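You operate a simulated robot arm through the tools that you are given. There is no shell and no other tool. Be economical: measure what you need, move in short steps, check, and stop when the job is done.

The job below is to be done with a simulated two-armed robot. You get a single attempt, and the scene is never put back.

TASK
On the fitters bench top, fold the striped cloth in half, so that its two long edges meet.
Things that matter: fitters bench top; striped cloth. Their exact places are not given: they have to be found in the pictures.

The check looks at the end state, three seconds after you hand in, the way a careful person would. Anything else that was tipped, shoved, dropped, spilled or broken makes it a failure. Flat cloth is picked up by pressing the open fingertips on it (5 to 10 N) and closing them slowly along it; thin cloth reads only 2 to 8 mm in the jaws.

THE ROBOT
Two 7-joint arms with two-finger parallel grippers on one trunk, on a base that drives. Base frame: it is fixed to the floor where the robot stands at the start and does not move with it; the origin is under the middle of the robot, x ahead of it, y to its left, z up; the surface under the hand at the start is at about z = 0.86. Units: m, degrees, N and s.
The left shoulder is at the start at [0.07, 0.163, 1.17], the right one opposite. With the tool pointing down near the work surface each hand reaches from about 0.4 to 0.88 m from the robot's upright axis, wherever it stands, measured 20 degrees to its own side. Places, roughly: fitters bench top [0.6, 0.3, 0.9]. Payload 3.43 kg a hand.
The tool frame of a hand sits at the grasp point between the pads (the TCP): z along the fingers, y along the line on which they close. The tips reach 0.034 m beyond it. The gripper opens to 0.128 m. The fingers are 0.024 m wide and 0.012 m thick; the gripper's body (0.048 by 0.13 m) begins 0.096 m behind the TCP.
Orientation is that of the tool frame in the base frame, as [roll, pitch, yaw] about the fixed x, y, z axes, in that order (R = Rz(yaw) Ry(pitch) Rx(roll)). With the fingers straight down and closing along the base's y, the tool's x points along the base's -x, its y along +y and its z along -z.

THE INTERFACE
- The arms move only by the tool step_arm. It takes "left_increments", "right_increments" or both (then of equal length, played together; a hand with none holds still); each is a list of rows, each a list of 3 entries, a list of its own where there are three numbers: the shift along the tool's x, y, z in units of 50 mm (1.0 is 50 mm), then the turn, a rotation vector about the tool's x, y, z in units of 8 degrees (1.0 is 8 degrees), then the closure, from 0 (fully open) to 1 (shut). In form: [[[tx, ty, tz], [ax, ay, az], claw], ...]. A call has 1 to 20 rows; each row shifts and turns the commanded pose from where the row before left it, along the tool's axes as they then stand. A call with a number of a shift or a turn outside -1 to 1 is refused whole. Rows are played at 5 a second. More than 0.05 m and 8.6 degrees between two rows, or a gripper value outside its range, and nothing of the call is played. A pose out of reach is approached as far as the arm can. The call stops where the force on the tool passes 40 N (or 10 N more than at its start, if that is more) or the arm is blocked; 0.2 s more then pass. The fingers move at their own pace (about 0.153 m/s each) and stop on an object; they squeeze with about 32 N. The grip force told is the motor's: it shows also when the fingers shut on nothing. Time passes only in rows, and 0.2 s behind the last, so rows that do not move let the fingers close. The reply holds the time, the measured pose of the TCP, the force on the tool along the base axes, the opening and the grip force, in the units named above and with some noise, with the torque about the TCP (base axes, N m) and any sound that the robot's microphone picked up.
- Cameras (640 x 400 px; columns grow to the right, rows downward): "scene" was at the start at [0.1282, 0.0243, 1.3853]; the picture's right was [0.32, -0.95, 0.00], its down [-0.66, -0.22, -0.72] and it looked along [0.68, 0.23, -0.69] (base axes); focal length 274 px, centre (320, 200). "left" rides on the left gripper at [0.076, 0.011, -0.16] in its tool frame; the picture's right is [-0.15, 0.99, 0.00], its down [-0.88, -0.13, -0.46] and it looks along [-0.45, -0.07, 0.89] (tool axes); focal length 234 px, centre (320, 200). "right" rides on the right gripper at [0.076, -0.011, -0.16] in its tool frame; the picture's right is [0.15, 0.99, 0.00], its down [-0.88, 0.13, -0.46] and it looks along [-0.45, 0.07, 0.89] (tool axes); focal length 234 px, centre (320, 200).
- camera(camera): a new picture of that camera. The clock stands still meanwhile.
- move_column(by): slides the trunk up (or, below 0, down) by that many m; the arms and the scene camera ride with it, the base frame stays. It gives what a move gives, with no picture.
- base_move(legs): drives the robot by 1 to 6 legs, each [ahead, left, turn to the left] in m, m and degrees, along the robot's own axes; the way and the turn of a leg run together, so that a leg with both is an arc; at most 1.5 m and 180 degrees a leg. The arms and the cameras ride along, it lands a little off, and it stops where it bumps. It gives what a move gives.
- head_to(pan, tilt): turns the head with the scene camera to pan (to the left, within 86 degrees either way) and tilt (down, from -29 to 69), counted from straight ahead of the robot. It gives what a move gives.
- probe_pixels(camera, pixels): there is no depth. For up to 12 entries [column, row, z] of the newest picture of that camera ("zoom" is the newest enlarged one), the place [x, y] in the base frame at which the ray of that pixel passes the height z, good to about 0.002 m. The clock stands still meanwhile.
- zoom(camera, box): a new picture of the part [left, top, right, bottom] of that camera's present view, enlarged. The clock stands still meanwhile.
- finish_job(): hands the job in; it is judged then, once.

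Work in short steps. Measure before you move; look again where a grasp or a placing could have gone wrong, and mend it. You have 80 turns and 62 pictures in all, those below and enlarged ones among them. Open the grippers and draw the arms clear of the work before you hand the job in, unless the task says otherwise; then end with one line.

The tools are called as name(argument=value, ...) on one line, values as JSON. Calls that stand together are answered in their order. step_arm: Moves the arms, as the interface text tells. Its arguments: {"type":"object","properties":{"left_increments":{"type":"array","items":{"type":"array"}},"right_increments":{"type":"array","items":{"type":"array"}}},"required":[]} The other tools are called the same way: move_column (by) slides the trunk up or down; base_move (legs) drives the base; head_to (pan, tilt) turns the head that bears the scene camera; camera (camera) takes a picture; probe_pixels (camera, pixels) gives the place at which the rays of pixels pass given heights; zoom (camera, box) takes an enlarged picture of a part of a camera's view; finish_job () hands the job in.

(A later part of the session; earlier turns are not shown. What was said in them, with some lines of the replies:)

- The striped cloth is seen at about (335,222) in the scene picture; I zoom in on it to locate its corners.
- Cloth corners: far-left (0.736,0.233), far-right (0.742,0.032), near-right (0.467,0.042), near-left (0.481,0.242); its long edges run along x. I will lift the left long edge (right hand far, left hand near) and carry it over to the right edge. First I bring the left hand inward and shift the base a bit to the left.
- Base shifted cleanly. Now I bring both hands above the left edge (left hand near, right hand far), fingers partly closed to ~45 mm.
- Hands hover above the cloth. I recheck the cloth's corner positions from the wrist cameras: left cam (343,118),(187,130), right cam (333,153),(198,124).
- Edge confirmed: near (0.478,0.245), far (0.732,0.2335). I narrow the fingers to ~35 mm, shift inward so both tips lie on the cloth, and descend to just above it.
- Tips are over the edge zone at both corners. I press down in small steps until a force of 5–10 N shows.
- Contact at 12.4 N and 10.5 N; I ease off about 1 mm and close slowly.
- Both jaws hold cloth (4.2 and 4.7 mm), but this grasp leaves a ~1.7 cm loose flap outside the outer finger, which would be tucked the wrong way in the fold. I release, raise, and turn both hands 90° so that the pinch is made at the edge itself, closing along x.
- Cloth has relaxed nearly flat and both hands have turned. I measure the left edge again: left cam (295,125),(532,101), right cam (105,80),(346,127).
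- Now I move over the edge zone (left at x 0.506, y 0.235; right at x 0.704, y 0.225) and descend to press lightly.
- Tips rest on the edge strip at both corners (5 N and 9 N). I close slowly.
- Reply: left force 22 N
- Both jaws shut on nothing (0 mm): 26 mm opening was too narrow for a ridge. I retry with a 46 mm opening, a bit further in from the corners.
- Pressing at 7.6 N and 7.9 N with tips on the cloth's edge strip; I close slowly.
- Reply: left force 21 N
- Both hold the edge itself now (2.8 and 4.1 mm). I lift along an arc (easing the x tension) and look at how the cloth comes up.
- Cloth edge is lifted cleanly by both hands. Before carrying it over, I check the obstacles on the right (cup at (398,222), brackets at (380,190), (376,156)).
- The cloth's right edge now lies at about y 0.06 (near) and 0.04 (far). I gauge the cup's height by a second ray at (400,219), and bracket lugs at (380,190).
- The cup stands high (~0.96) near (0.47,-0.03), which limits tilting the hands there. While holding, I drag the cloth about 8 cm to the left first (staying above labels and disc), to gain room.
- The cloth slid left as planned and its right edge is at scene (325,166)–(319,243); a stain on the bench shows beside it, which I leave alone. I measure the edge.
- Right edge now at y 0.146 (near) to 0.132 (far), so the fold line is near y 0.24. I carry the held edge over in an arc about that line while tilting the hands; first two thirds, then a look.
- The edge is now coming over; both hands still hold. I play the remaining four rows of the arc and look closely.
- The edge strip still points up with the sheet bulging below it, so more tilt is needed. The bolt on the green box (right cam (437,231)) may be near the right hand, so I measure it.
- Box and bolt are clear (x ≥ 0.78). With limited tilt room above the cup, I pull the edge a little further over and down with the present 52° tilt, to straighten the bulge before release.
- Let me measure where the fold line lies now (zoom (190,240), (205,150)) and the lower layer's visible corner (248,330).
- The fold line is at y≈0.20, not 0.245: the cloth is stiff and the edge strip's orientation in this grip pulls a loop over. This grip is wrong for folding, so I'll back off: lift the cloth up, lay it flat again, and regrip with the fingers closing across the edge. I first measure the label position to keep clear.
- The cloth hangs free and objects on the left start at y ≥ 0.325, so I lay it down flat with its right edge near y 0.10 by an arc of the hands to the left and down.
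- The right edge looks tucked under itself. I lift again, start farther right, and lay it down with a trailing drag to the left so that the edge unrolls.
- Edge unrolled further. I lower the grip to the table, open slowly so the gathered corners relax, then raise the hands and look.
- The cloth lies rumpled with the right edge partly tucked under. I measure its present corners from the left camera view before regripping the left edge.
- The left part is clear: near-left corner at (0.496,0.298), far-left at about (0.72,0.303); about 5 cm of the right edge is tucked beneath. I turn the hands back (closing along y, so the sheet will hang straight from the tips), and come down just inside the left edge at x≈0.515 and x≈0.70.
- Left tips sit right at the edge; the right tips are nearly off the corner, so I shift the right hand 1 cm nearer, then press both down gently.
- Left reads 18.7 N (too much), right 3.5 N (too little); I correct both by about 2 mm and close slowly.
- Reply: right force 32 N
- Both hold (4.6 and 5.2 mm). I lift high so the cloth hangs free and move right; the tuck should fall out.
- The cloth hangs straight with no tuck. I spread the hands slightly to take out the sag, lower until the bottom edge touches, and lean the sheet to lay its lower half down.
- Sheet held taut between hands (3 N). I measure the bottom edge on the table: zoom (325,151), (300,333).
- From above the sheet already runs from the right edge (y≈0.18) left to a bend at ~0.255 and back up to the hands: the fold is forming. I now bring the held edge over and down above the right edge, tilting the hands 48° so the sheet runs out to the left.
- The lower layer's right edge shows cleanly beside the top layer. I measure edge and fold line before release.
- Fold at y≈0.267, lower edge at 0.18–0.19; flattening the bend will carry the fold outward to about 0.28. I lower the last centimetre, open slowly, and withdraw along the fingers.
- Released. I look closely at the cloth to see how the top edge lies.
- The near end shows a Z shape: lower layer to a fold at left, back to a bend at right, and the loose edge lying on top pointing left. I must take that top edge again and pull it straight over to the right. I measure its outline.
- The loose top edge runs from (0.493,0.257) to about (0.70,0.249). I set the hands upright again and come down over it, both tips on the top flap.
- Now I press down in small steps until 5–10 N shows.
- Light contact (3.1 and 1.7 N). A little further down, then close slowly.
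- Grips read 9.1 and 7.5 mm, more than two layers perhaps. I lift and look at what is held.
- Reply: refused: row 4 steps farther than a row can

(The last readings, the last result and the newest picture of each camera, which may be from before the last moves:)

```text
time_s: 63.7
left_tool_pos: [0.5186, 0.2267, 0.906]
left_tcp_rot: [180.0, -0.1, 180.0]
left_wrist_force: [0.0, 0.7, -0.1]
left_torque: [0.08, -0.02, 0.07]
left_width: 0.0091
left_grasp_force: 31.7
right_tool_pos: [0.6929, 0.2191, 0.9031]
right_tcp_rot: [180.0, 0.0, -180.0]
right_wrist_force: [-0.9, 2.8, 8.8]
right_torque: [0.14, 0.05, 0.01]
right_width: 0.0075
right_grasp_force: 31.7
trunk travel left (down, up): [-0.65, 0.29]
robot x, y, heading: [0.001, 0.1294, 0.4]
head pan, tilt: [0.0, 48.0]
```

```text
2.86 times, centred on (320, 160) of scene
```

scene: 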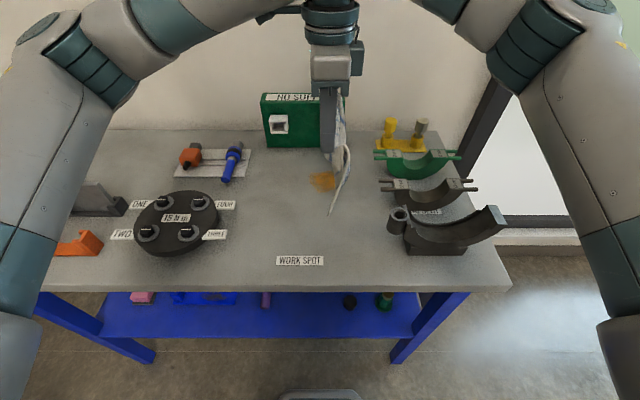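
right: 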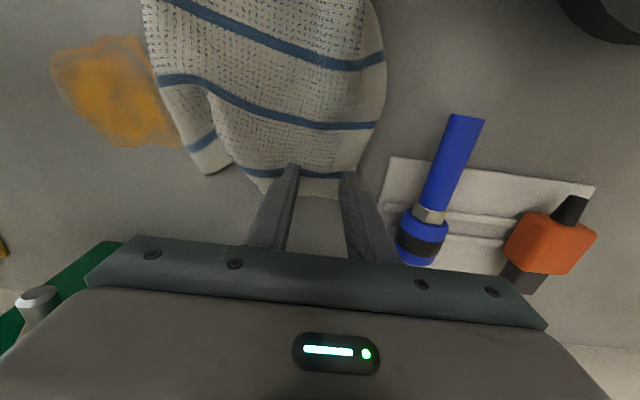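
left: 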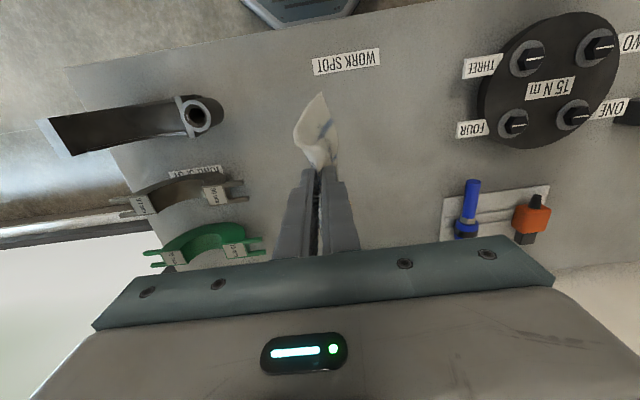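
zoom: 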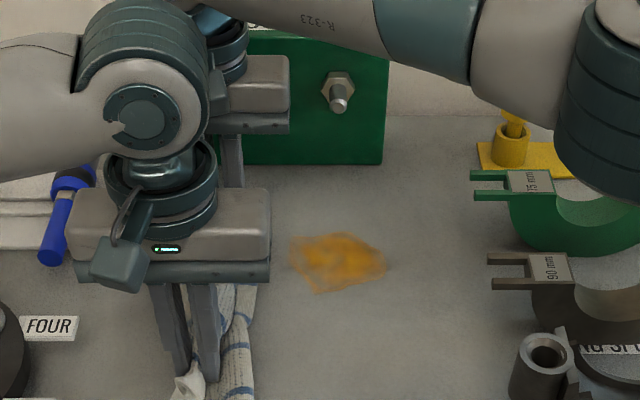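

The combined step was too long and nothing moved; I resend with smaller rows.

step_arm(left_increments=[[[0, 0, -0.8], [0, 0, 0], 1], [[0, 0, -0.85], [0, 0, 0], 1], [[0, 0, -0.85], [0, 0, 0], 1], [[0, -0.4, -0.8], [0, 0, 0], 1], [[0, -0.6, -0.7], [0, 0, 0], 1], [[0, -0.9, 0], [0, 0, 0], 1], [[0, -0.25, 0], [0, 0, 0], 1], [[0, 0, 0], [0, 0, 0], 1]], right_increments=[[[0, 0, -0.85], [0, 0, 0], 1], [[0, 0, -0.85], [0, 0, 0], 1], [[0, 0, -0.85], [0, 0, 0], 1], [[0, -0.3, -0.8], [0, 0, 0], 1], [[0, -0.55, -0.7], [0, 0, 0], 1], [[0, -0.9, 0], [0, 0, 0], 1], [[0, -0.25, 0], [0, 0, 0], 1], [[0, 0, 0], [0, 0, 0], 1]])

zoom(camera="scene", box=[250, 90, 390, 230])

```text
time_s: 65.5
left_tool_pos: [0.52, 0.1198, 1.1027]
left_tcp_rot: [180.0, 0.0, -179.9]
left_wrist_force: [0.4, 0.3, 0.1]
left_torque: [0.08, -0.04, 0.03]
left_width: 0.009
left_grasp_force: 32.3
right_tool_pos: [0.6952, 0.1185, 1.1075]
right_tcp_rot: [-180.0, -0.1, 180.0]
right_wrist_force: [-0.3, 0.5, -0.8]
right_torque: [0.03, 0.04, 0.03]
right_width: 0.0072
right_grasp_force: 31.3
trunk travel left (down, up): [-0.65, 0.29]
robot x, y, heading: [0.0026, 0.1242, 0.4]
head pan, tilt: [0.0, 48.0]
```

```text
2.86 times, centred on (320, 160) of scene
```

zoom: 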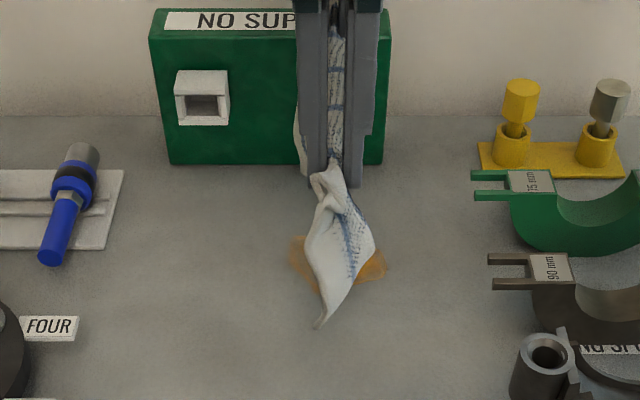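

The cloth hangs shorter, several layers are pinched. The cleanest mend is to lay it out flat with a long drag to the left, release and let it relax, then regrip from flat.

step_arm(left_increments=[[[0, -0.7, 0], [0, 0, 0], 1], [[0, -0.7, 0], [0, 0, 0], 1], [[0, 0, 0], [0, 0, 0], 1], [[0, 0.1, 0.9], [0, 0, 0], 1], [[0, 0.4, 0.7], [0, 0, 0], 1], [[0, 0.6, 0.3], [0, 0, 0], 1], [[0, 0.6, 0.4], [0, 0, 0], 1], [[0, 0.5, 0.5], [0, 0, 0], 1], [[0, 0.4, 0.4], [0, 0, 0], 1], [[0, 0.4, 0.3], [0, 0, 0], 1], [[0, 0.4, 0.16], [0, 0, 0], 1], [[0, 0.4, 0.14], [0, 0, 0], 1], [[0, 0.1, 0.1], [0, 0, 0], 1]], right_increments=[[[0, -0.7, 0], [0, 0, 0], 1], [[0, -0.7, 0], [0, 0, 0], 1], [[0, 0, 0], [0, 0, 0], 1], [[0, 0.1, 0.95], [0, 0, 0], 1], [[0, 0.4, 0.7], [0, 0, 0], 1], [[0, 0.6, 0.35], [0, 0, 0], 1], [[0, 0.6, 0.4], [0, 0, 0], 1], [[0, 0.5, 0.5], [0, 0, 0], 1], [[0, 0.4, 0.4], [0, 0, 0], 1], [[0, 0.4, 0.3], [0, 0, 0], 1], [[0, 0.4, 0.16], [0, 0, 0], 1], [[0, 0.4, 0.14], [0, 0, 0], 1], [[0, 0.1, 0.1], [0, 0, 0], 1]])

step_arm(left_increments=[[[0, 0, 0], [0, 0, 0], 0.95], [[0, 0, 0], [0, 0, 0], 0.9], [[0, 0, 0], [0, 0, 0], 0.8], [[0, 0, 0], [0, 0, 0], 0.7], [[0, 0, -0.3], [0, 0, 0], 0.7], [[0, 0, -0.9], [0, 0, 0], 0.7], [[0, 0, -0.9], [0, 0, 0], 0.7], [[0.5, 0.6, -0.6], [0, 0, 0], 0.7], [[0.5, 0.7, 0], [0, 0, 0], 0.7], [[0, 0.7, 0], [0, 0, 0], 0.7]], right_increments=[[[0, 0, 0], [0, 0, 0], 0.95], [[0, 0, 0], [0, 0, 0], 0.9], [[0, 0, 0], [0, 0, 0], 0.8], [[0, 0, 0], [0, 0, 0], 0.7], [[0, 0, -0.3], [0, 0, 0], 0.7], [[0, 0, -0.9], [0, 0, 0], 0.7], [[0, 0, -0.9], [0, 0, 0], 0.7], [[0, 0, -0.6], [0, 0, 0], 0.7], [[0, 0, 0], [0, 0, 0], 0.7], [[0, 0, 0], [0, 0, 0], 0.7]])

zoom(camera="scene", box=[200, 130, 380, 260])

```text
time_s: 68.3
left_tool_pos: [0.5193, 0.2425, 0.9098]
left_tcp_rot: [180.0, 0.0, 180.0]
left_wrist_force: [0.6, -0.3, 0.9]
left_torque: [0.06, -0.02, 0.0]
left_width: 0.0097
left_grasp_force: 31.8
right_tool_pos: [0.6941, 0.2426, 0.9048]
right_tcp_rot: [179.9, 0.0, 180.0]
right_wrist_force: [-1.3, -0.1, 1.1]
right_torque: [0.05, 0.07, 0.06]
right_width: 0.0066
right_grasp_force: 32.1
trunk travel left (down, up): [-0.65, 0.29]
robot x, y, heading: [0.0017, 0.1265, -0.1]
head pan, tilt: [0.0, 48.0]
```

```text
time_s: 70.5
left_tool_pos: [0.468, 0.343, 1.0454]
left_tcp_rot: [-179.9, 0.0, -180.0]
left_wrist_force: [0.1, 0.3, 0.0]
left_torque: [-0.03, 0.01, -0.01]
left_width: 0.0382
left_grasp_force: 0.0
right_tool_pos: [0.6932, 0.2417, 1.0385]
right_tcp_rot: [-179.9, 0.0, 180.0]
right_wrist_force: [0.5, 0.1, -0.5]
right_torque: [0.0, -0.01, 0.0]
right_width: 0.0385
right_grasp_force: 0.0
trunk travel left (down, up): [-0.65, 0.29]
robot x, y, heading: [0.0024, 0.1263, -0.0]
head pan, tilt: [0.0, 48.0]
```

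```text
3.08 times, centred on (290, 195) of scene
```

zoom: 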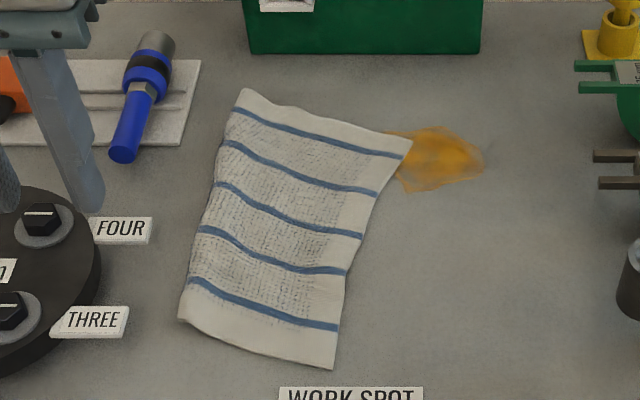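

Excellent, the cloth lies flat again. I measure its outline.

probe_pixels(camera="zoom", pixels=[[243, 89, 0.862], [411, 138, 0.86], [332, 369, 0.86], [179, 319, 0.862], [230, 125, 0.862], [215, 190, 0.862], [198, 235, 0.862], [188, 285, 0.862], [366, 225, 0.86], [345, 285, 0.86]])

```text
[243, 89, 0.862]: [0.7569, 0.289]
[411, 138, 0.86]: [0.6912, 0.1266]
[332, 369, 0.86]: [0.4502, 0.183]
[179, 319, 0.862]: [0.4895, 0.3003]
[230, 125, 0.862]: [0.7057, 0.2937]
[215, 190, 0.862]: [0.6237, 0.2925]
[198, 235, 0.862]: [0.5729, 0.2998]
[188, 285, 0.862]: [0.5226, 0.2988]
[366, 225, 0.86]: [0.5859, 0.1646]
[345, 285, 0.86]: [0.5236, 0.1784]
```

The near right part seems tucked under (near width only ~0.12 m), while the left edge is straight from (0.490,0.300) to (0.757,0.289). I regrip close to the left edge with equal insets (x 0.52 and 0.72), to lift, hang and lay out again.

step_arm(left_increments=[[[-0.5, -0.75, 0], [0, 0, 0], 0.727], [[-0.53, -0.76, 0], [0, 0, 0], 0.727], [[0, 0, 0.9], [0, 0, 0], 0.727], [[0, 0, 0.9], [0, 0, 0], 0.727], [[0, 0, 0.9], [0, 0, 0], 0.727], [[0, 0, 0.12], [0, 0, 0], 0.727], [[0, 0, 0.1], [0, 0, 0], 0.727], [[0, 0, 0], [0, 0, 0], 0.727]], right_increments=[[[-0.27, 0.19, 0], [0, 0, 0], 0.727], [[-0.27, 0.19, 0], [0, 0, 0], 0.727], [[0, 0, 0.85], [0, 0, 0], 0.727], [[0, 0, 0.85], [0, 0, 0], 0.727], [[0, 0, 0.85], [0, 0, 0], 0.727], [[0, 0, 0.14], [0, 0, 0], 0.727], [[0, 0, 0.1], [0, 0, 0], 0.727], [[0, 0, 0], [0, 0, 0], 0.727]])

```text
time_s: 72.3
left_tool_pos: [0.5216, 0.2663, 0.9009]
left_tcp_rot: [-179.9, 0.3, -179.9]
left_wrist_force: [3.0, 0.0, 13.1]
left_torque: [-0.05, -0.13, 0.0]
left_width: 0.0351
left_grasp_force: 0.0
right_tool_pos: [0.7206, 0.262, 0.9009]
right_tcp_rot: [-180.0, 0.1, -179.9]
right_wrist_force: [0.8, 1.0, 4.2]
right_torque: [0.11, -0.02, -0.02]
right_width: 0.0355
right_grasp_force: 0.4
trunk travel left (down, up): [-0.65, 0.29]
robot x, y, heading: [0.0047, 0.1251, 0.1]
head pan, tilt: [0.0, 48.0]
```

Left 13 N, right 4 N; I trim by ±1 mm and close slowly.

step_arm(left_increments=[[[0, 0, -0.03], [0, 0, 0], 0.727], [[0, 0, 0], [0, 0, 0], 0.75], [[0, 0, 0], [0, 0, 0], 0.775], [[0, 0, 0], [0, 0, 0], 0.8], [[0, 0, 0], [0, 0, 0], 0.825], [[0, 0, 0], [0, 0, 0], 0.85], [[0, 0, 0], [0, 0, 0], 0.875], [[0, 0, 0], [0, 0, 0], 0.9], [[0, 0, 0], [0, 0, 0], 0.925], [[0, 0, 0], [0, 0, 0], 0.95], [[0, 0, 0], [0, 0, 0], 0.975], [[0, 0, 0], [0, 0, 0], 1], [[0, 0, 0], [0, 0, 0], 1], [[0, 0, 0], [0, 0, 0], 1]], right_increments=[[[0, 0, 0.05], [0, 0, 0], 0.727], [[0, 0, 0], [0, 0, 0], 0.75], [[0, 0, 0], [0, 0, 0], 0.775], [[0, 0, 0], [0, 0, 0], 0.8], [[0, 0, 0], [0, 0, 0], 0.825], [[0, 0, 0], [0, 0, 0], 0.85], [[0, 0, 0], [0, 0, 0], 0.875], [[0, 0, 0], [0, 0, 0], 0.9], [[0, 0, 0], [0, 0, 0], 0.925], [[0, 0, 0], [0, 0, 0], 0.95], [[0, 0, 0], [0, 0, 0], 0.975], [[0, 0, 0], [0, 0, 0], 1], [[0, 0, 0], [0, 0, 0], 1], [[0, 0, 0], [0, 0, 0], 1]])

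```text
time_s: 75.3
left_tool_pos: [0.5198, 0.2674, 0.9015]
left_tcp_rot: [-180.0, 0.1, -179.9]
left_wrist_force: [0.5, -0.7, 5.7]
left_torque: [0.03, 0.02, 0.03]
left_width: 0.0044
left_grasp_force: 32.6
right_tool_pos: [0.7193, 0.2627, 0.8984]
right_tcp_rot: [-180.0, 0.1, -179.9]
right_wrist_force: [0.8, 3.7, 17.6]
right_torque: [0.18, 0.03, -0.02]
right_width: 0.0
right_grasp_force: 31.9
trunk travel left (down, up): [-0.65, 0.29]
robot x, y, heading: [-0.0006, 0.1262, 0.0]
head pan, tilt: [0.0, 48.0]
```

Left holds (4.4 mm), right missed. I redo the right hand 1 cm further inward with a 42 mm opening.

step_arm(right_increments=[[[0, 0, -0.3], [0, 0, 0], 0.8], [[0, 0, -0.2], [0, 0, 0], 0.67], [[0.15, -0.28, 0], [0, 0, 0], 0.67], [[0, 0, 0.3], [0, 0, 0], 0.67], [[0, 0, 0.19], [0, 0, 0], 0.67], [[0, 0, 0], [0, 0, 0], 0.67]])

```text
time_s: 76.7
left_tool_pos: [0.5201, 0.2675, 0.9022]
left_tcp_rot: [-180.0, 0.1, -179.9]
left_wrist_force: [1.4, -0.5, 7.0]
left_torque: [-0.03, -0.06, 0.0]
left_width: 0.0041
left_grasp_force: 32.3
right_tool_pos: [0.7132, 0.2475, 0.9]
right_tcp_rot: [179.9, 0.1, -180.0]
right_wrist_force: [1.8, 1.3, 9.8]
right_torque: [0.29, -0.03, -0.04]
right_width: 0.0422
right_grasp_force: 0.4
trunk travel left (down, up): [-0.65, 0.29]
robot x, y, heading: [0.0008, 0.126, 0.0]
head pan, tilt: [0.0, 48.0]
```

9.8 N mostly on the outer finger; a touch further down, then close.

step_arm(right_increments=[[[0, 0, 0.03], [0, 0, 0], 0.67], [[0, 0, 0], [0, 0, 0], 0.7], [[0, 0, 0], [0, 0, 0], 0.725], [[0, 0, 0], [0, 0, 0], 0.75], [[0, 0, 0], [0, 0, 0], 0.775], [[0, 0, 0], [0, 0, 0], 0.8], [[0, 0, 0], [0, 0, 0], 0.825], [[0, 0, 0], [0, 0, 0], 0.85], [[0, 0, 0], [0, 0, 0], 0.875], [[0, 0, 0], [0, 0, 0], 0.9], [[0, 0, 0], [0, 0, 0], 0.925], [[0, 0, 0], [0, 0, 0], 0.95], [[0, 0, 0], [0, 0, 0], 0.975], [[0, 0, 0], [0, 0, 0], 1], [[0, 0, 0], [0, 0, 0], 1], [[0, 0, 0], [0, 0, 0], 1]])

```text
time_s: 80.1
left_tool_pos: [0.5183, 0.2669, 0.902]
left_tcp_rot: [180.0, 0.2, 180.0]
left_wrist_force: [0.9, -1.3, 3.6]
left_torque: [-0.06, -0.02, 0.01]
left_width: 0.0042
left_grasp_force: 31.2
right_tool_pos: [0.7113, 0.2486, 0.8986]
right_tcp_rot: [-179.9, 0.3, -180.0]
right_wrist_force: [-2.7, 4.2, 26.6]
right_torque: [0.39, 0.16, -0.04]
right_width: 0.0045
right_grasp_force: 32.0
trunk travel left (down, up): [-0.65, 0.29]
robot x, y, heading: [0.0011, 0.1313, 0.1]
head pan, tilt: [0.0, 48.0]
```

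Both hold now. I lift and hang the cloth, carry it to the right, land its lower edge, and lay it out leftwards without letting go.

step_arm(left_increments=[[[0, 0, -0.8], [0, 0, 0], 1], [[0, 0, -0.85], [0, 0, 0], 1], [[0, 0, -0.85], [0, 0, 0], 1], [[0, 0, -0.85], [0, 0, 0], 1], [[0, 0, -0.85], [0, 0, 0], 1], [[0, -0.86, 0], [0, 0, 0], 1], [[0, -0.86, 0], [0, 0, 0], 1], [[0, -0.86, 0], [0, 0, 0], 1], [[0, -0.86, 0], [0, 0, 0], 1], [[0, -0.84, 0], [0, 0, 0], 1], [[0, 0, 0], [0, 0, 0], 1], [[0, 0, 0], [0, 0, 0], 1]], right_increments=[[[0, 0, -0.85], [0, 0, 0], 1], [[0, 0, -0.85], [0, 0, 0], 1], [[0, 0, -0.85], [0, 0, 0], 1], [[0, 0, -0.85], [0, 0, 0], 1], [[0, 0, -0.85], [0, 0, 0], 1], [[0, -0.83, 0], [0, 0, 0], 1], [[0, -0.83, 0], [0, 0, 0], 1], [[0, -0.83, 0], [0, 0, 0], 1], [[0, -0.83, 0], [0, 0, 0], 1], [[0, -0.83, 0], [0, 0, 0], 1], [[0, 0, 0], [0, 0, 0], 1], [[0, 0, 0], [0, 0, 0], 1]])

step_arm(left_increments=[[[0, 0.2, 0.9], [0, 0, 0], 1], [[0, 0.6, 0.16], [0, 0, 0], 1], [[0, 0.56, 0.34], [0, 0, 0], 1], [[0, 0.44, 0.44], [0, 0, 0], 1], [[0, 0.4, 0.4], [0, 0, 0], 1], [[0, 0.4, 0.3], [0, 0, 0], 1], [[0, 0.4, 0.3], [0, 0, 0], 1], [[0, 0.4, 0.25], [0, 0, 0], 1], [[0, 0.4, 0.25], [0, 0, 0], 1], [[0, 0.4, 0.2], [0, 0, 0], 1], [[0, 0.2, 0.1], [0, 0, 0], 1], [[0, 0, 0], [0, 0, 0], 1]], right_increments=[[[0, 0.2, 0.9], [0, 0, 0], 1], [[0, 0.6, 0.16], [0, 0, 0], 1], [[0, 0.56, 0.34], [0, 0, 0], 1], [[0, 0.44, 0.44], [0, 0, 0], 1], [[0, 0.4, 0.4], [0, 0, 0], 1], [[0, 0.4, 0.3], [0, 0, 0], 1], [[0, 0.4, 0.3], [0, 0, 0], 1], [[0, 0.4, 0.25], [0, 0, 0], 1], [[0, 0.4, 0.25], [0, 0, 0], 1], [[0, 0.4, 0.2], [0, 0, 0], 1], [[0, 0.2, 0.1], [0, 0, 0], 1], [[0, 0, 0], [0, 0, 0], 1]])

zoom(camera="scene", box=[200, 120, 400, 260])

```text
time_s: 82.7
left_tool_pos: [0.5207, 0.0545, 1.1079]
left_tcp_rot: [-180.0, -0.1, 180.0]
left_wrist_force: [0.9, -0.3, 0.3]
left_torque: [0.0, 0.04, -0.03]
left_width: 0.0041
left_grasp_force: 31.7
right_tool_pos: [0.7143, 0.0402, 1.1092]
right_tcp_rot: [179.9, 0.0, -180.0]
right_wrist_force: [0.1, 0.8, -0.2]
right_torque: [0.0, 0.0, -0.02]
right_width: 0.0042
right_grasp_force: 32.0
trunk travel left (down, up): [-0.65, 0.29]
robot x, y, heading: [-0.0014, 0.1253, -0.1]
head pan, tilt: [0.0, 48.0]
```

```text
time_s: 85.3
left_tool_pos: [0.521, 0.2747, 0.9283]
left_tcp_rot: [180.0, 0.0, 179.9]
left_wrist_force: [-0.3, -1.2, -0.1]
left_torque: [-0.04, 0.0, 0.0]
left_width: 0.0042
left_grasp_force: 32.0
right_tool_pos: [0.7145, 0.2603, 0.9267]
right_tcp_rot: [-180.0, 0.0, -179.9]
right_wrist_force: [0.0, -0.5, 0.6]
right_torque: [0.01, -0.04, -0.06]
right_width: 0.0045
right_grasp_force: 32.1
trunk travel left (down, up): [-0.65, 0.29]
robot x, y, heading: [-0.0013, 0.1283, 0.0]
head pan, tilt: [0.0, 48.0]
```

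```text
2.86 times, centred on (300, 190) of scene
```

zoom: 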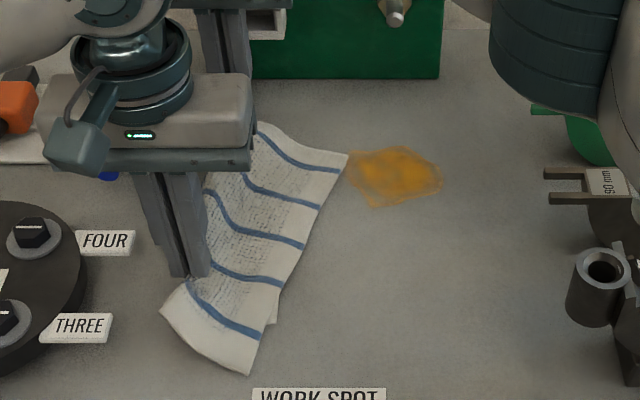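

probe_pixels(camera="zoom", pixels=[[348, 153, 0.86], [318, 208, 0.86], [300, 250, 0.86], [275, 322, 0.86], [248, 374, 0.86], [160, 312, 0.87], [265, 325, 0.86]])

```text
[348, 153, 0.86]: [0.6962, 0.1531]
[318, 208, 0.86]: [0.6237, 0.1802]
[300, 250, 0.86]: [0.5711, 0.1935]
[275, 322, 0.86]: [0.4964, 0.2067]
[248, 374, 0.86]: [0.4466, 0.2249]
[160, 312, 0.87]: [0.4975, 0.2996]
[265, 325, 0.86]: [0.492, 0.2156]
```

The near right corner is still tucked diagonally: while hanging, the lower hem curls to the left before landing. I lift again and tilt the hands the other way (fingers pointing right-down) so the hem lands first on the right and the sheet rolls out flat.

step_arm(left_increments=[[[0, 0, -0.74], [0, 0, 0], 1], [[0, 0, -0.74], [0, 0, 0], 1], [[0, 0, -0.74], [0, 0, 0], 1], [[0, 0, -0.74], [0, 0, 0], 1], [[0, 0, -0.74], [0, 0, 0], 1], [[0, -0.725, 0], [0, 0, 0], 1], [[0, -0.725, 0], [0, 0, 0], 1], [[0, -0.725, 0], [0, 0, 0], 1], [[0, -0.725, 0], [0, 0, 0], 1], [[0, 0, 0], [1, 0, 0], 1], [[0, 0, 0], [1, 0, 0], 1], [[0, 0, 0], [1, 0, 0], 1], [[0, 0, 0], [1, 0, 0], 1], [[0, 0, 0], [1, 0, 0], 1], [[0, 0, 0], [0, 0, 0], 1], [[0, 0, 0], [0, 0, 0], 1]], right_increments=[[[0, 0, -0.74], [0, 0, 0], 1], [[0, 0, -0.74], [0, 0, 0], 1], [[0, 0, -0.74], [0, 0, 0], 1], [[0, 0, -0.74], [0, 0, 0], 1], [[0, 0, -0.74], [0, 0, 0], 1], [[0, -0.725, 0], [0, 0, 0], 1], [[0, -0.725, 0], [0, 0, 0], 1], [[0, -0.725, 0], [0, 0, 0], 1], [[0, -0.725, 0], [0, 0, 0], 1], [[0, 0, 0], [1, 0, 0], 1], [[0, 0, 0], [1, 0, 0], 1], [[0, 0, 0], [1, 0, 0], 1], [[0, 0, 0], [1, 0, 0], 1], [[0, 0, 0], [1, 0, 0], 1], [[0, 0, 0], [0, 0, 0], 1], [[0, 0, 0], [0, 0, 0], 1]])

step_arm(left_increments=[[[0, 0.654, 0.626], [0, 0, 0], 1], [[0, 0, 0], [0, 0, 0], 1], [[0, 0.77, 0.452], [0, 0, 0], 1], [[0, 0.768, 0.294], [-1, 0, 0], 1], [[0, 0.658, 0.296], [-1, 0, 0], 1], [[0, 0.544, 0.24], [-1, 0, 0], 1], [[0, 0.45, 0.12], [-1, 0, 0], 1], [[0, 0.412, 0.062], [-1, 0, 0], 1], [[0, 0.4, 0.06], [0, 0, 0], 1], [[0, 0, 0], [0, 0, 0], 1]], right_increments=[[[0, 0.654, 0.626], [0, 0, 0], 1], [[0, 0, 0], [0, 0, 0], 1], [[0, 0.77, 0.452], [0, 0, 0], 1], [[0, 0.768, 0.294], [-1, 0, 0], 1], [[0, 0.658, 0.296], [-1, 0, 0], 1], [[0, 0.544, 0.24], [-1, 0, 0], 1], [[0, 0.45, 0.12], [-1, 0, 0], 1], [[0, 0.412, 0.062], [-1, 0, 0], 1], [[0, 0.4, 0.06], [0, 0, 0], 1], [[0, 0, 0], [0, 0, 0], 1]])

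zoom(camera="scene", box=[200, 120, 400, 260])

```text
time_s: 88.7
left_tool_pos: [0.5203, 0.131, 1.1131]
left_tcp_rot: [-140.0, 0.0, -180.0]
left_wrist_force: [0.3, 0.6, 0.1]
left_torque: [0.09, 0.01, 0.0]
left_width: 0.0038
left_grasp_force: 31.7
right_tool_pos: [0.7144, 0.1155, 1.1116]
right_tcp_rot: [-139.8, 0.0, -179.8]
right_wrist_force: [0.0, -0.3, -0.2]
right_torque: [0.08, 0.02, 0.0]
right_width: 0.0039
right_grasp_force: 32.0
trunk travel left (down, up): [-0.65, 0.29]
robot x, y, heading: [0.0005, 0.1257, 0.2]
head pan, tilt: [0.0, 48.0]
```

```text
time_s: 90.9
left_tool_pos: [0.5188, 0.2678, 0.9195]
left_tcp_rot: [179.9, 0.0, 179.9]
left_wrist_force: [-0.4, -0.4, 0.1]
left_torque: [-0.04, 0.0, -0.01]
left_width: 0.0038
left_grasp_force: 32.1
right_tool_pos: [0.7132, 0.2528, 0.9168]
right_tcp_rot: [179.9, 0.0, -180.0]
right_wrist_force: [0.0, -1.0, -0.4]
right_torque: [-0.05, -0.01, 0.0]
right_width: 0.004
right_grasp_force: 31.8
trunk travel left (down, up): [-0.65, 0.29]
robot x, y, heading: [-0.0003, 0.1312, -0.1]
head pan, tilt: [0.0, 48.0]
```

```text
2.86 times, centred on (300, 190) of scene
```

zoom: 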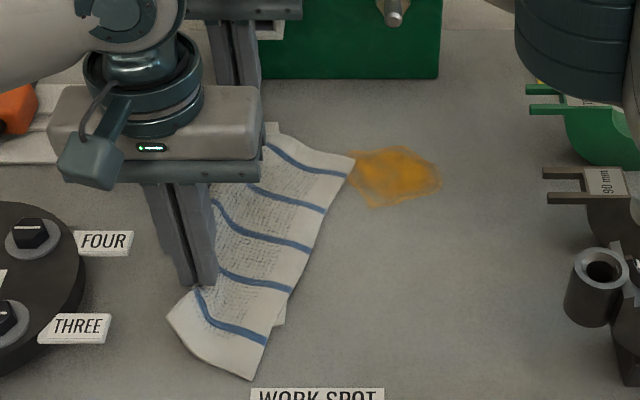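

Two pictures remain, so I use free probing on this one: stripe endpoints show the sheet's orientation and how much of its width is visible.

probe_pixels(camera="zoom", pixels=[[196, 290, 0.88], [267, 345, 0.86], [218, 268, 0.88], [291, 290, 0.86], [213, 200, 0.88], [309, 250, 0.86], [248, 187, 0.88], [326, 212, 0.86], [268, 146, 0.88], [350, 173, 0.86], [355, 158, 0.86], [252, 379, 0.86]])

```text
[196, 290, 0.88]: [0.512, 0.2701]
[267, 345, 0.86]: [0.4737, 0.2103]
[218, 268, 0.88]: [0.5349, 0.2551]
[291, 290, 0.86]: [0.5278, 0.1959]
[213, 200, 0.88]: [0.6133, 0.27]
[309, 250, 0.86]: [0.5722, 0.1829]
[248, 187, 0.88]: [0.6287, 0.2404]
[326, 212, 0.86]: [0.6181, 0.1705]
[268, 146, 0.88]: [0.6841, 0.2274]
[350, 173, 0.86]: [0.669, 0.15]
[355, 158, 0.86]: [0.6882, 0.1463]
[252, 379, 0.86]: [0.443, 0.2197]
```

The probes explain it: both landings gave identical geometry, stripes end at true spacing on the right edge, and an under-layer peeks out. So the left strip is folded under, and hanging from a pinched line makes a fold at that line. That suggests the best method: pinch the cloth along its middle line, let both halves hang together, and lay it down. I set it down, release, and take a measuring picture.

step_arm(left_increments=[[[0, 0, 0.28], [0, 0, 0], 1], [[0, 0, 0], [0, 0, 0], 0.95], [[0, 0, 0], [0, 0, 0], 0.9], [[0, 0, 0], [0, 0, 0], 0.8], [[0, 0, 0], [0, 0, 0], 0.7], [[0, 0, -0.3], [0, 0, 0], 0.7], [[0, 0, -0.9], [0, 0, 0], 0.7], [[0, 0, -0.9], [0, 0, 0], 0.7], [[0.5, 0.6, -0.6], [0, 0, 0], 0.7], [[0.5, 0.5, 0], [0, 0, 0], 0.7], [[0, 0.5, 0], [0, 0, 0], 0.7]], right_increments=[[[0, 0, 0.24], [0, 0, 0], 1], [[0, 0, 0], [0, 0, 0], 0.95], [[0, 0, 0], [0, 0, 0], 0.9], [[0, 0, 0], [0, 0, 0], 0.8], [[0, 0, 0], [0, 0, 0], 0.7], [[0, 0, -0.3], [0, 0, 0], 0.7], [[0, 0, -0.9], [0, 0, 0], 0.7], [[0, 0, -0.9], [0, 0, 0], 0.7], [[0, 0, -0.6], [0, 0, 0], 0.7], [[0, 0, 0], [0, 0, 0], 0.7], [[0, 0, 0], [0, 0, 0], 0.7]])

zoom(camera="scene", box=[220, 145, 350, 250])

```text
time_s: 93.3
left_tool_pos: [0.4696, 0.3489, 1.0394]
left_tcp_rot: [-180.0, 0.0, -179.9]
left_wrist_force: [0.5, -0.7, -0.1]
left_torque: [-0.02, 0.02, -0.01]
left_width: 0.0383
left_grasp_force: 0.0
right_tool_pos: [0.7134, 0.2578, 1.0418]
right_tcp_rot: [-180.0, 0.1, -179.9]
right_wrist_force: [0.2, 0.5, -0.1]
right_torque: [0.02, 0.01, -0.02]
right_width: 0.0385
right_grasp_force: 0.1
trunk travel left (down, up): [-0.65, 0.29]
robot x, y, heading: [0.0018, 0.1266, 0.1]
head pan, tilt: [0.0, 48.0]
```

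```text
3.81 times, centred on (285, 198) of scene
```

zoom: 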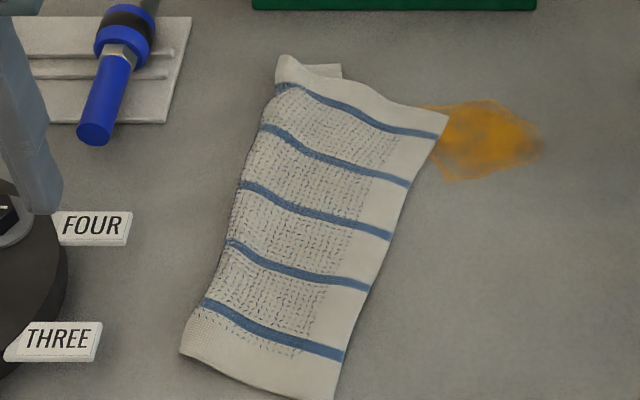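

Confirmed: the dotted field runs right to the left boundary (a fold), and the right edge with its white margin is real. I measure right edge, fold and stripe ends to locate the middle line.

probe_pixels(camera="zoom", pixels=[[448, 117, 0.861], [410, 183, 0.861], [390, 236, 0.861], [368, 289, 0.861], [343, 356, 0.861], [333, 399, 0.861], [303, 88, 0.864], [265, 127, 0.864], [241, 186, 0.864], [226, 242, 0.864], [200, 303, 0.864], [181, 350, 0.864]])

probe_pixels(camera="zoom", pixels=[[276, 68, 0.864], [285, 56, 0.864], [341, 67, 0.861], [346, 78, 0.861], [372, 205, 0.862], [320, 345, 0.862], [398, 135, 0.862]])

```text
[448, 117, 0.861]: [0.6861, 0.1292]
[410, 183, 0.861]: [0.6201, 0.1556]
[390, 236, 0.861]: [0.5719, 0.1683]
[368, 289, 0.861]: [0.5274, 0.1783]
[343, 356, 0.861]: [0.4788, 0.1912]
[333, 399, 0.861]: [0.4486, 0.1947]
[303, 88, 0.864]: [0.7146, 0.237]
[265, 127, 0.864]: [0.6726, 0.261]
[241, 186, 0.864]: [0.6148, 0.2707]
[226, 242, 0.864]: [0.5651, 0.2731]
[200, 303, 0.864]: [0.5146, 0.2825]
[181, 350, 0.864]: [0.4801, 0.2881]
```

```text
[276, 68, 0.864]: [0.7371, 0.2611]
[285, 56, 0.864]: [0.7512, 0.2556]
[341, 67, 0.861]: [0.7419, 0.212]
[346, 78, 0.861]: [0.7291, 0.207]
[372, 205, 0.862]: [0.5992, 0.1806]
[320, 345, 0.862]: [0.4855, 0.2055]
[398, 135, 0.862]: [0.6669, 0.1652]
```

The visible half measures 0.098 m at the near end (exactly half) growing to ~0.15 m at the far end, where the under-layer is too short; the near half is already right. So only the far end needs correcting: the left hand pins the near end, and the right hand pinches the far end on the middle line near (0.705,0.233), closing along the stripes.

step_arm(left_increments=[[[-0.3, -0.76, 0], [0, 0, 0], 1], [[-0.31, -0.76, 0], [0, 0, 0], 1], [[0, -0.76, 0], [0, 0, 0], 1], [[0, 0, 0.88], [0, 0, 0], 1], [[0, 0, 0.88], [0, 0, 0], 1], [[0, 0, 0.86], [0, 0, 0], 1], [[0, 0, 0.1], [0, 0, 0], 1], [[0, 0, 0.06], [0, 0, 0], 1]], right_increments=[[[0.17, -0.5, 0], [0, 0, 0], 0.67], [[0, 0, 0], [0, 0, 0.95], 0.67], [[0, 0, 0], [0, 0, 0.95], 0.67], [[0, 0, 0.88], [0, 0, 0.85], 0.67], [[0, 0, 0.88], [0, 0, 0], 0.67], [[0, 0, 0.86], [0, 0, 0], 0.67], [[0, 0, 0.12], [0, 0, 0], 0.67], [[0, 0, 0.06], [0, 0, 0], 0.67]])

```text
time_s: 95.1
left_tool_pos: [0.5028, 0.2342, 0.8997]
left_tcp_rot: [-179.9, 0.1, -179.9]
left_wrist_force: [0.6, -1.6, 7.6]
left_torque: [-0.02, -0.03, 0.0]
left_width: 0.0
left_grasp_force: 31.7
right_tool_pos: [0.7048, 0.2308, 0.9016]
right_tcp_rot: [179.9, 0.0, 158.1]
right_wrist_force: [0.4, -0.4, 5.5]
right_torque: [0.0, -0.01, 0.01]
right_width: 0.0418
right_grasp_force: 0.1
trunk travel left (down, up): [-0.65, 0.29]
robot x, y, heading: [0.0002, 0.1292, 0.1]
head pan, tilt: [0.0, 48.0]
```

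Left pins at 7.6 N, right presses at 5.5 N. I close the right hand slowly.

step_arm(right_increments=[[[0, 0, 0.04], [0, 0, 0], 0.67], [[0, 0, 0], [0, 0, 0], 0.7], [[0, 0, 0], [0, 0, 0], 0.725], [[0, 0, 0], [0, 0, 0], 0.75], [[0, 0, 0], [0, 0, 0], 0.775], [[0, 0, 0], [0, 0, 0], 0.8], [[0, 0, 0], [0, 0, 0], 0.825], [[0, 0, 0], [0, 0, 0], 0.85], [[0, 0, 0], [0, 0, 0], 0.875], [[0, 0, 0], [0, 0, 0], 0.9], [[0, 0, 0], [0, 0, 0], 0.925], [[0, 0, 0], [0, 0, 0], 0.95], [[0, 0, 0], [0, 0, 0], 0.975], [[0, 0, 0], [0, 0, 0], 1], [[0, 0, 0], [0, 0, 0], 1], [[0, 0, 0], [0, 0, 0], 1]])

```text
time_s: 98.5
left_tool_pos: [0.4996, 0.2351, 0.9014]
left_tcp_rot: [-180.0, 0.1, -180.0]
left_wrist_force: [1.9, 0.0, 4.1]
left_torque: [-0.01, -0.12, -0.01]
left_width: 0.0
left_grasp_force: 31.5
right_tool_pos: [0.7034, 0.2307, 0.8994]
right_tcp_rot: [179.9, 0.1, 158.2]
right_wrist_force: [-0.7, 0.3, 22.6]
right_torque: [-0.01, 0.08, 0.09]
right_width: 0.0053
right_grasp_force: 32.0
trunk travel left (down, up): [-0.65, 0.29]
robot x, y, heading: [-0.0024, 0.1283, 0.0]
head pan, tilt: [0.0, 48.0]
```

Right holds 5.3 mm. I lift the far end so both halves hang from the middle line, swing right, then lower while trailing left, the left hand still pinning the near end.

step_arm(right_increments=[[[0.185, -0.075, -0.7], [0, 0, 0], 1], [[0.185, -0.075, -0.7], [0, 0, 0], 1], [[0.185, -0.075, -0.7], [0, 0, 0], 1], [[-0.15, -0.37, 0], [0, 0, 0], 1], [[-0.15, -0.37, 0], [0, 0, 0], 1], [[-0.15, -0.37, 0], [0, 0, 0], 1], [[-0.15, -0.37, 0], [0, 0, 0], 1], [[0, 0, 0], [0, 0, 0], 1], [[0, 0, 0], [0, 0, 0], 1], [[0.15, 0.37, 0.2], [0, 0, 0], 1], [[0.15, 0.37, 0.4], [0, 0, 0], 1], [[-0.035, 0.445, 0.5], [0, 0, 0], 1], [[-0.07, 0.353, 0.5], [0, 0, 0], 1], [[-0.185, 0.075, 0.3], [0, 0, 0], 1], [[0, 0, 0], [0, 0, 0], 1]])

```text
time_s: 101.7
left_tool_pos: [0.5016, 0.2341, 0.8995]
left_tcp_rot: [-180.0, 0.0, 180.0]
left_wrist_force: [0.5, -1.2, 9.6]
left_torque: [0.01, -0.03, -0.01]
left_width: 0.0003
left_grasp_force: 31.8
right_tool_pos: [0.7041, 0.2249, 0.908]
right_tcp_rot: [180.0, 0.0, 158.0]
right_wrist_force: [-0.3, 0.8, 0.6]
right_torque: [0.0, 0.02, 0.0]
right_width: 0.0047
right_grasp_force: 31.8
trunk travel left (down, up): [-0.65, 0.29]
robot x, y, heading: [-0.0011, 0.1216, 0.0]
head pan, tilt: [0.0, 48.0]
```

Laid down. I release slowly, raise both hands, and clear them from the view.

step_arm(right_increments=[[[0, 0, 0], [0, 0, 0], 0.95], [[0, 0, 0], [0, 0, 0], 0.9], [[0, 0, 0], [0, 0, 0], 0.8], [[0, 0, 0], [0, 0, 0], 0.7], [[0, 0, -0.3], [0, 0, 0], 0.7], [[0, 0, -0.9], [0, 0, 0], 0.7], [[0, 0, -0.9], [0, 0, 0], 0.7], [[0, 0, -0.9], [0, 0, 0], 0.7], [[-0.3, -0.8, 0], [0, 0, 0], 0.7], [[-0.3, -0.8, 0], [0, 0, 0], 0.7], [[-0.3, -0.8, 0], [0, 0, 0], 0.7], [[-0.3, -0.8, 0], [0, 0, 0], 0.7], [[-0.3, -0.8, 0], [0, 0, 0], 0.7], [[-0.3, -0.8, 0], [0, 0, 0], 0.7]], left_increments=[[[0, 0, 0], [0, 0, 0], 1], [[0, 0, 0], [0, 0, 0], 1], [[0, 0, 0], [0, 0, 0], 1], [[0, 0, 0], [0, 0, 0], 1], [[0, 0, -0.3], [0, 0, 0], 1], [[0, 0, -0.9], [0, 0, 0], 1], [[0, 0, -0.9], [0, 0, 0], 1], [[0, 0, -0.9], [0, 0, 0], 1], [[0, 0.8, 0], [0, 0, 0], 1], [[0, 0.8, 0], [0, 0, 0], 1], [[0, 0.8, 0], [0, 0, 0], 1], [[0, 0.8, 0], [0, 0, 0], 1], [[0, 0.8, 0], [0, 0, 0], 0.7], [[0, 0.8, 0], [0, 0, 0], 0.7]])

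zoom(camera="scene", box=[220, 145, 350, 260])

```text
time_s: 104.7
left_tool_pos: [0.5011, 0.4765, 1.0501]
left_tcp_rot: [180.0, -0.1, 180.0]
left_wrist_force: [0.4, 0.4, 0.6]
left_torque: [0.01, 0.0, 0.0]
left_width: 0.0382
left_grasp_force: 0.1
right_tool_pos: [0.6992, -0.0339, 1.0582]
right_tcp_rot: [179.9, 0.0, 158.0]
right_wrist_force: [0.1, -0.3, 0.6]
right_torque: [0.0, -0.01, 0.02]
right_width: 0.0384
right_grasp_force: 0.1
trunk travel left (down, up): [-0.65, 0.29]
robot x, y, heading: [-0.0005, 0.132, -0.1]
head pan, tilt: [0.0, 48.0]
```

```text
3.48 times, centred on (285, 202) of scene
```

zoom: 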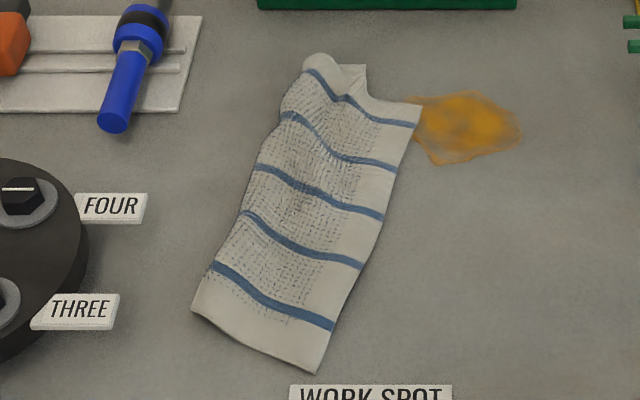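

I measure the new widths along the stripes and the peeking under-layer at the far end.

probe_pixels(camera="zoom", pixels=[[305, 70, 0.864], [417, 125, 0.861], [282, 113, 0.864], [397, 168, 0.861], [256, 165, 0.864], [384, 220, 0.861], [243, 212, 0.864], [363, 268, 0.861], [212, 265, 0.864], [333, 328, 0.861], [192, 310, 0.864], [316, 374, 0.861]])

probe_pixels(camera="zoom", pixels=[[422, 104, 0.861], [366, 65, 0.861], [370, 97, 0.861], [303, 58, 0.864], [325, 52, 0.866]])

camera(camera="left")

```text
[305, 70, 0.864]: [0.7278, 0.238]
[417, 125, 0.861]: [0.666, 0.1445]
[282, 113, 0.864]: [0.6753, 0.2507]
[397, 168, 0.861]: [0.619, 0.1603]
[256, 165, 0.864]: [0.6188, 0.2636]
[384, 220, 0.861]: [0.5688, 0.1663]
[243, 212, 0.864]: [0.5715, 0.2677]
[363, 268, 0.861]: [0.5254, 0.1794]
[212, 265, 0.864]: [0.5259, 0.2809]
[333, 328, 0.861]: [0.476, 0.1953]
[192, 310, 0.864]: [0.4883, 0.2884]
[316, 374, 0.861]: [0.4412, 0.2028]
```

```text
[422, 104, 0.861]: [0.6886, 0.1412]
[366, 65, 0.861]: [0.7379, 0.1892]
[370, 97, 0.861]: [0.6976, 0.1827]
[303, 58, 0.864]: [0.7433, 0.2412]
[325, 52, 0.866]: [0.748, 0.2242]
```

```text
refused: no pictures are left
```

No pictures remain; readings and this last picture's probes must do. The fold line is now nearly parallel (widths 0.098–0.114), but the under-layer's far corner peeks out at (0.738,0.189), about 5 cm short of the edge there. I pin the middle with the left hand and press closed right fingertips on that exposed corner, to draw it toward the edge.

step_arm(left_increments=[[[-0.163, -0.838, 0], [0, 0, 0], 1], [[-0.163, -0.838, 0], [0, 0, 0], 1], [[-0.163, -0.838, 0], [0, 0, 0], 1], [[-0.163, -0.838, 0], [0, 0, 0], 1], [[-0.163, -0.838, 0], [0, 0, 0], 1], [[-0.163, -0.838, 0], [0, 0, 0], 1], [[0, 0, 0.72], [0, 0, 0], 1], [[0, 0, 0.72], [0, 0, 0], 1], [[0, 0, 0.72], [0, 0, 0], 1], [[0, 0, 0.74], [0, 0, 0], 1], [[0, 0, 0.1], [0, 0, 0], 1], [[0, 0, 0.05], [0, 0, 0], 1]], right_increments=[[[0.192, 0.76, 0], [0, 0, 0], 1], [[0.192, 0.76, 0], [0, 0, 0], 1], [[0.192, 0.76, 0], [0, 0, 0], 1], [[0.192, 0.76, 0], [0, 0, 0], 1], [[0.192, 0.76, 0], [0, 0, 0], 1], [[0.192, 0.76, 0], [0, 0, 0], 1], [[0, 0, 0.765], [0, 0, 0], 1], [[0, 0, 0.765], [0, 0, 0], 1], [[0, 0, 0.765], [0, 0, 0], 1], [[0, 0, 0.765], [0, 0, 0], 1], [[0, 0, 0.1], [0, 0, 0], 1], [[0, 0, 0.05], [0, 0, 0], 1]])

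```text
time_s: 107.3
left_tool_pos: [0.5496, 0.2242, 0.8987]
left_tcp_rot: [-179.8, 0.3, -179.9]
left_wrist_force: [4.9, -1.4, 22.4]
left_torque: [-0.01, -0.14, -0.02]
left_width: 0.0
left_grasp_force: 32.0
right_tool_pos: [0.7301, 0.2012, 0.8984]
right_tcp_rot: [180.0, 0.1, 158.0]
right_wrist_force: [0.1, 0.2, 1.4]
right_torque: [-0.01, -0.02, -0.01]
right_width: 0.0002
right_grasp_force: 32.4
trunk travel left (down, up): [-0.65, 0.29]
robot x, y, heading: [-0.003, 0.1253, 0.3]
head pan, tilt: [0.0, 48.0]
```

Right tips barely touch (1.4 N). I press to ~8 N, ease the left a little, and draw the corner slowly to the right.

step_arm(left_increments=[[[0, 0, -0.04], [0, 0, 0], 1], [[0, 0, 0], [0, 0, 0], 1], [[0, 0, 0], [0, 0, 0], 1], [[0, 0, 0], [0, 0, 0], 1], [[0, 0, 0], [0, 0, 0], 1], [[0, 0, 0], [0, 0, 0], 1]], right_increments=[[[0, 0, 0.09], [0, 0, 0], 1], [[-0.024, -0.112, 0], [0, 0, 0], 1], [[-0.024, -0.112, 0], [0, 0, 0], 1], [[-0.024, -0.112, 0], [0, 0, 0], 1], [[-0.024, -0.112, 0], [0, 0, 0], 1], [[0, 0, 0], [0, 0, 0], 1]])

```text
time_s: 108.7
left_tool_pos: [0.5459, 0.2251, 0.8998]
left_tcp_rot: [-180.0, 0.2, -179.9]
left_wrist_force: [1.5, -2.4, 10.1]
left_torque: [-0.06, -0.03, 0.0]
left_width: 0.0001
left_grasp_force: 32.8
right_tool_pos: [0.7249, 0.1801, 0.896]
right_tcp_rot: [179.8, 0.3, 158.0]
right_wrist_force: [2.9, 9.3, 34.4]
right_torque: [0.43, 0.18, -0.08]
right_width: 0.0
right_grasp_force: 31.8
trunk travel left (down, up): [-0.65, 0.29]
robot x, y, heading: [0.0032, 0.1249, 0.3]
head pan, tilt: [0.0, 48.0]
```

Pressing too hard now (34 N); I ease off 3 mm and continue the draw.

step_arm(right_increments=[[[0, 0, -0.06], [0, 0, 0], 1], [[-0.024, -0.112, 0], [0, 0, 0], 1], [[-0.024, -0.112, 0], [0, 0, 0], 1], [[-0.024, -0.112, 0], [0, 0, 0], 1], [[-0.024, -0.112, 0], [0, 0, 0], 1], [[0, 0, 0], [0, 0, 0], 1]])

```text
time_s: 110.1
left_tool_pos: [0.5473, 0.2245, 0.8999]
left_tcp_rot: [179.9, 0.1, 180.0]
left_wrist_force: [-3.2, 1.3, 14.4]
left_torque: [0.05, 0.11, -0.03]
left_width: 0.0
left_grasp_force: 32.1
right_tool_pos: [0.7201, 0.1567, 0.8967]
right_tcp_rot: [179.9, 0.0, 158.0]
right_wrist_force: [0.3, 4.8, 12.9]
right_torque: [0.16, 0.09, -0.04]
right_width: 0.0
right_grasp_force: 31.9
trunk travel left (down, up): [-0.65, 0.29]
robot x, y, heading: [0.0008, 0.1273, 0.2]
head pan, tilt: [0.0, 48.0]
```

The lateral force follows friction (4.8 N at 13 N), as for a moving corner. Two more small rows, then I lift straight off, open both grippers, and withdraw the arms.

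step_arm(right_increments=[[[-0.024, -0.112, 0], [0, 0, 0], 1], [[-0.024, -0.112, 0], [0, 0, 0], 1], [[0, 0, -0.3], [0, 0, 0], 1], [[0, 0, -0.9], [0, 0, 0], 1], [[0, 0, -0.9], [0, 0, 0], 1], [[0, 0, -0.9], [0, 0, 0], 1], [[0, 0, -0.4], [0, 0, 0], 1], [[-0.3, -0.8, 0], [0, 0, 0], 0.5], [[-0.3, -0.8, 0], [0, 0, 0], 0], [[-0.3, -0.8, 0], [0, 0, 0], 0], [[-0.3, -0.8, 0], [0, 0, 0], 0], [[-0.3, -0.8, 0], [0, 0, 0], 0], [[-0.3, -0.8, 0], [0, 0, 0], 0], [[0, 0, 0], [0, 0, 0], 0]], left_increments=[[[0, 0, 0], [0, 0, 0], 1], [[0, 0, 0], [0, 0, 0], 1], [[0, 0, -0.3], [0, 0, 0], 1], [[0, 0, -0.9], [0, 0, 0], 1], [[0, 0, -0.9], [0, 0, 0], 1], [[0, 0, -0.9], [0, 0, 0], 1], [[0, 0, -0.4], [0, 0, 0], 1], [[0, 0.8, 0], [0, 0, 0], 0.5], [[0, 0.8, 0], [0, 0, 0], 0], [[0, 0.8, 0], [0, 0, 0], 0], [[0, 0.8, 0], [0, 0, 0], 0], [[0, 0.8, 0], [0, 0, 0], 0], [[0, 0, 0], [0, 0, 0], 0], [[0, 0, 0], [0, 0, 0], 0]])

```text
time_s: 113.1
left_tool_pos: [0.5502, 0.4251, 1.0677]
left_tcp_rot: [-179.9, 0.0, -180.0]
left_wrist_force: [-0.6, -0.1, 0.3]
left_torque: [-0.02, 0.02, 0.0]
left_width: 0.1279
left_grasp_force: 0.0
right_tool_pos: [0.7167, -0.1082, 1.0668]
right_tcp_rot: [-179.9, 0.0, 158.2]
right_wrist_force: [-0.4, 0.5, 0.1]
right_torque: [-0.02, -0.01, -0.01]
right_width: 0.1279
right_grasp_force: 0.0
trunk travel left (down, up): [-0.65, 0.29]
robot x, y, heading: [0.0018, 0.1263, -0.2]
head pan, tilt: [0.0, 48.0]
```

Both hands are open and clear of the cloth, and I have no pictures left to check with. I hand the job in.

finish_job()

```text
The job is handed in.
```

I handed the job in with the striped cloth folded lengthwise, its left half under its right, but I can't confirm that the two long edges meet. In the last picture the under-layer's edge was about 5 cm short at the far end. I then drew that corner toward the edge by force readings alone, because no pictures were left to check it. The near end looked right: the visible half was about 0.098 m wide, against 0.102 m for an exact half. The cloth now lies about 5–10 cm left of where it started and turned slightly, with a few wrinkles at the far end. I saw no other object moved, and both grippers are open and clear of the work.
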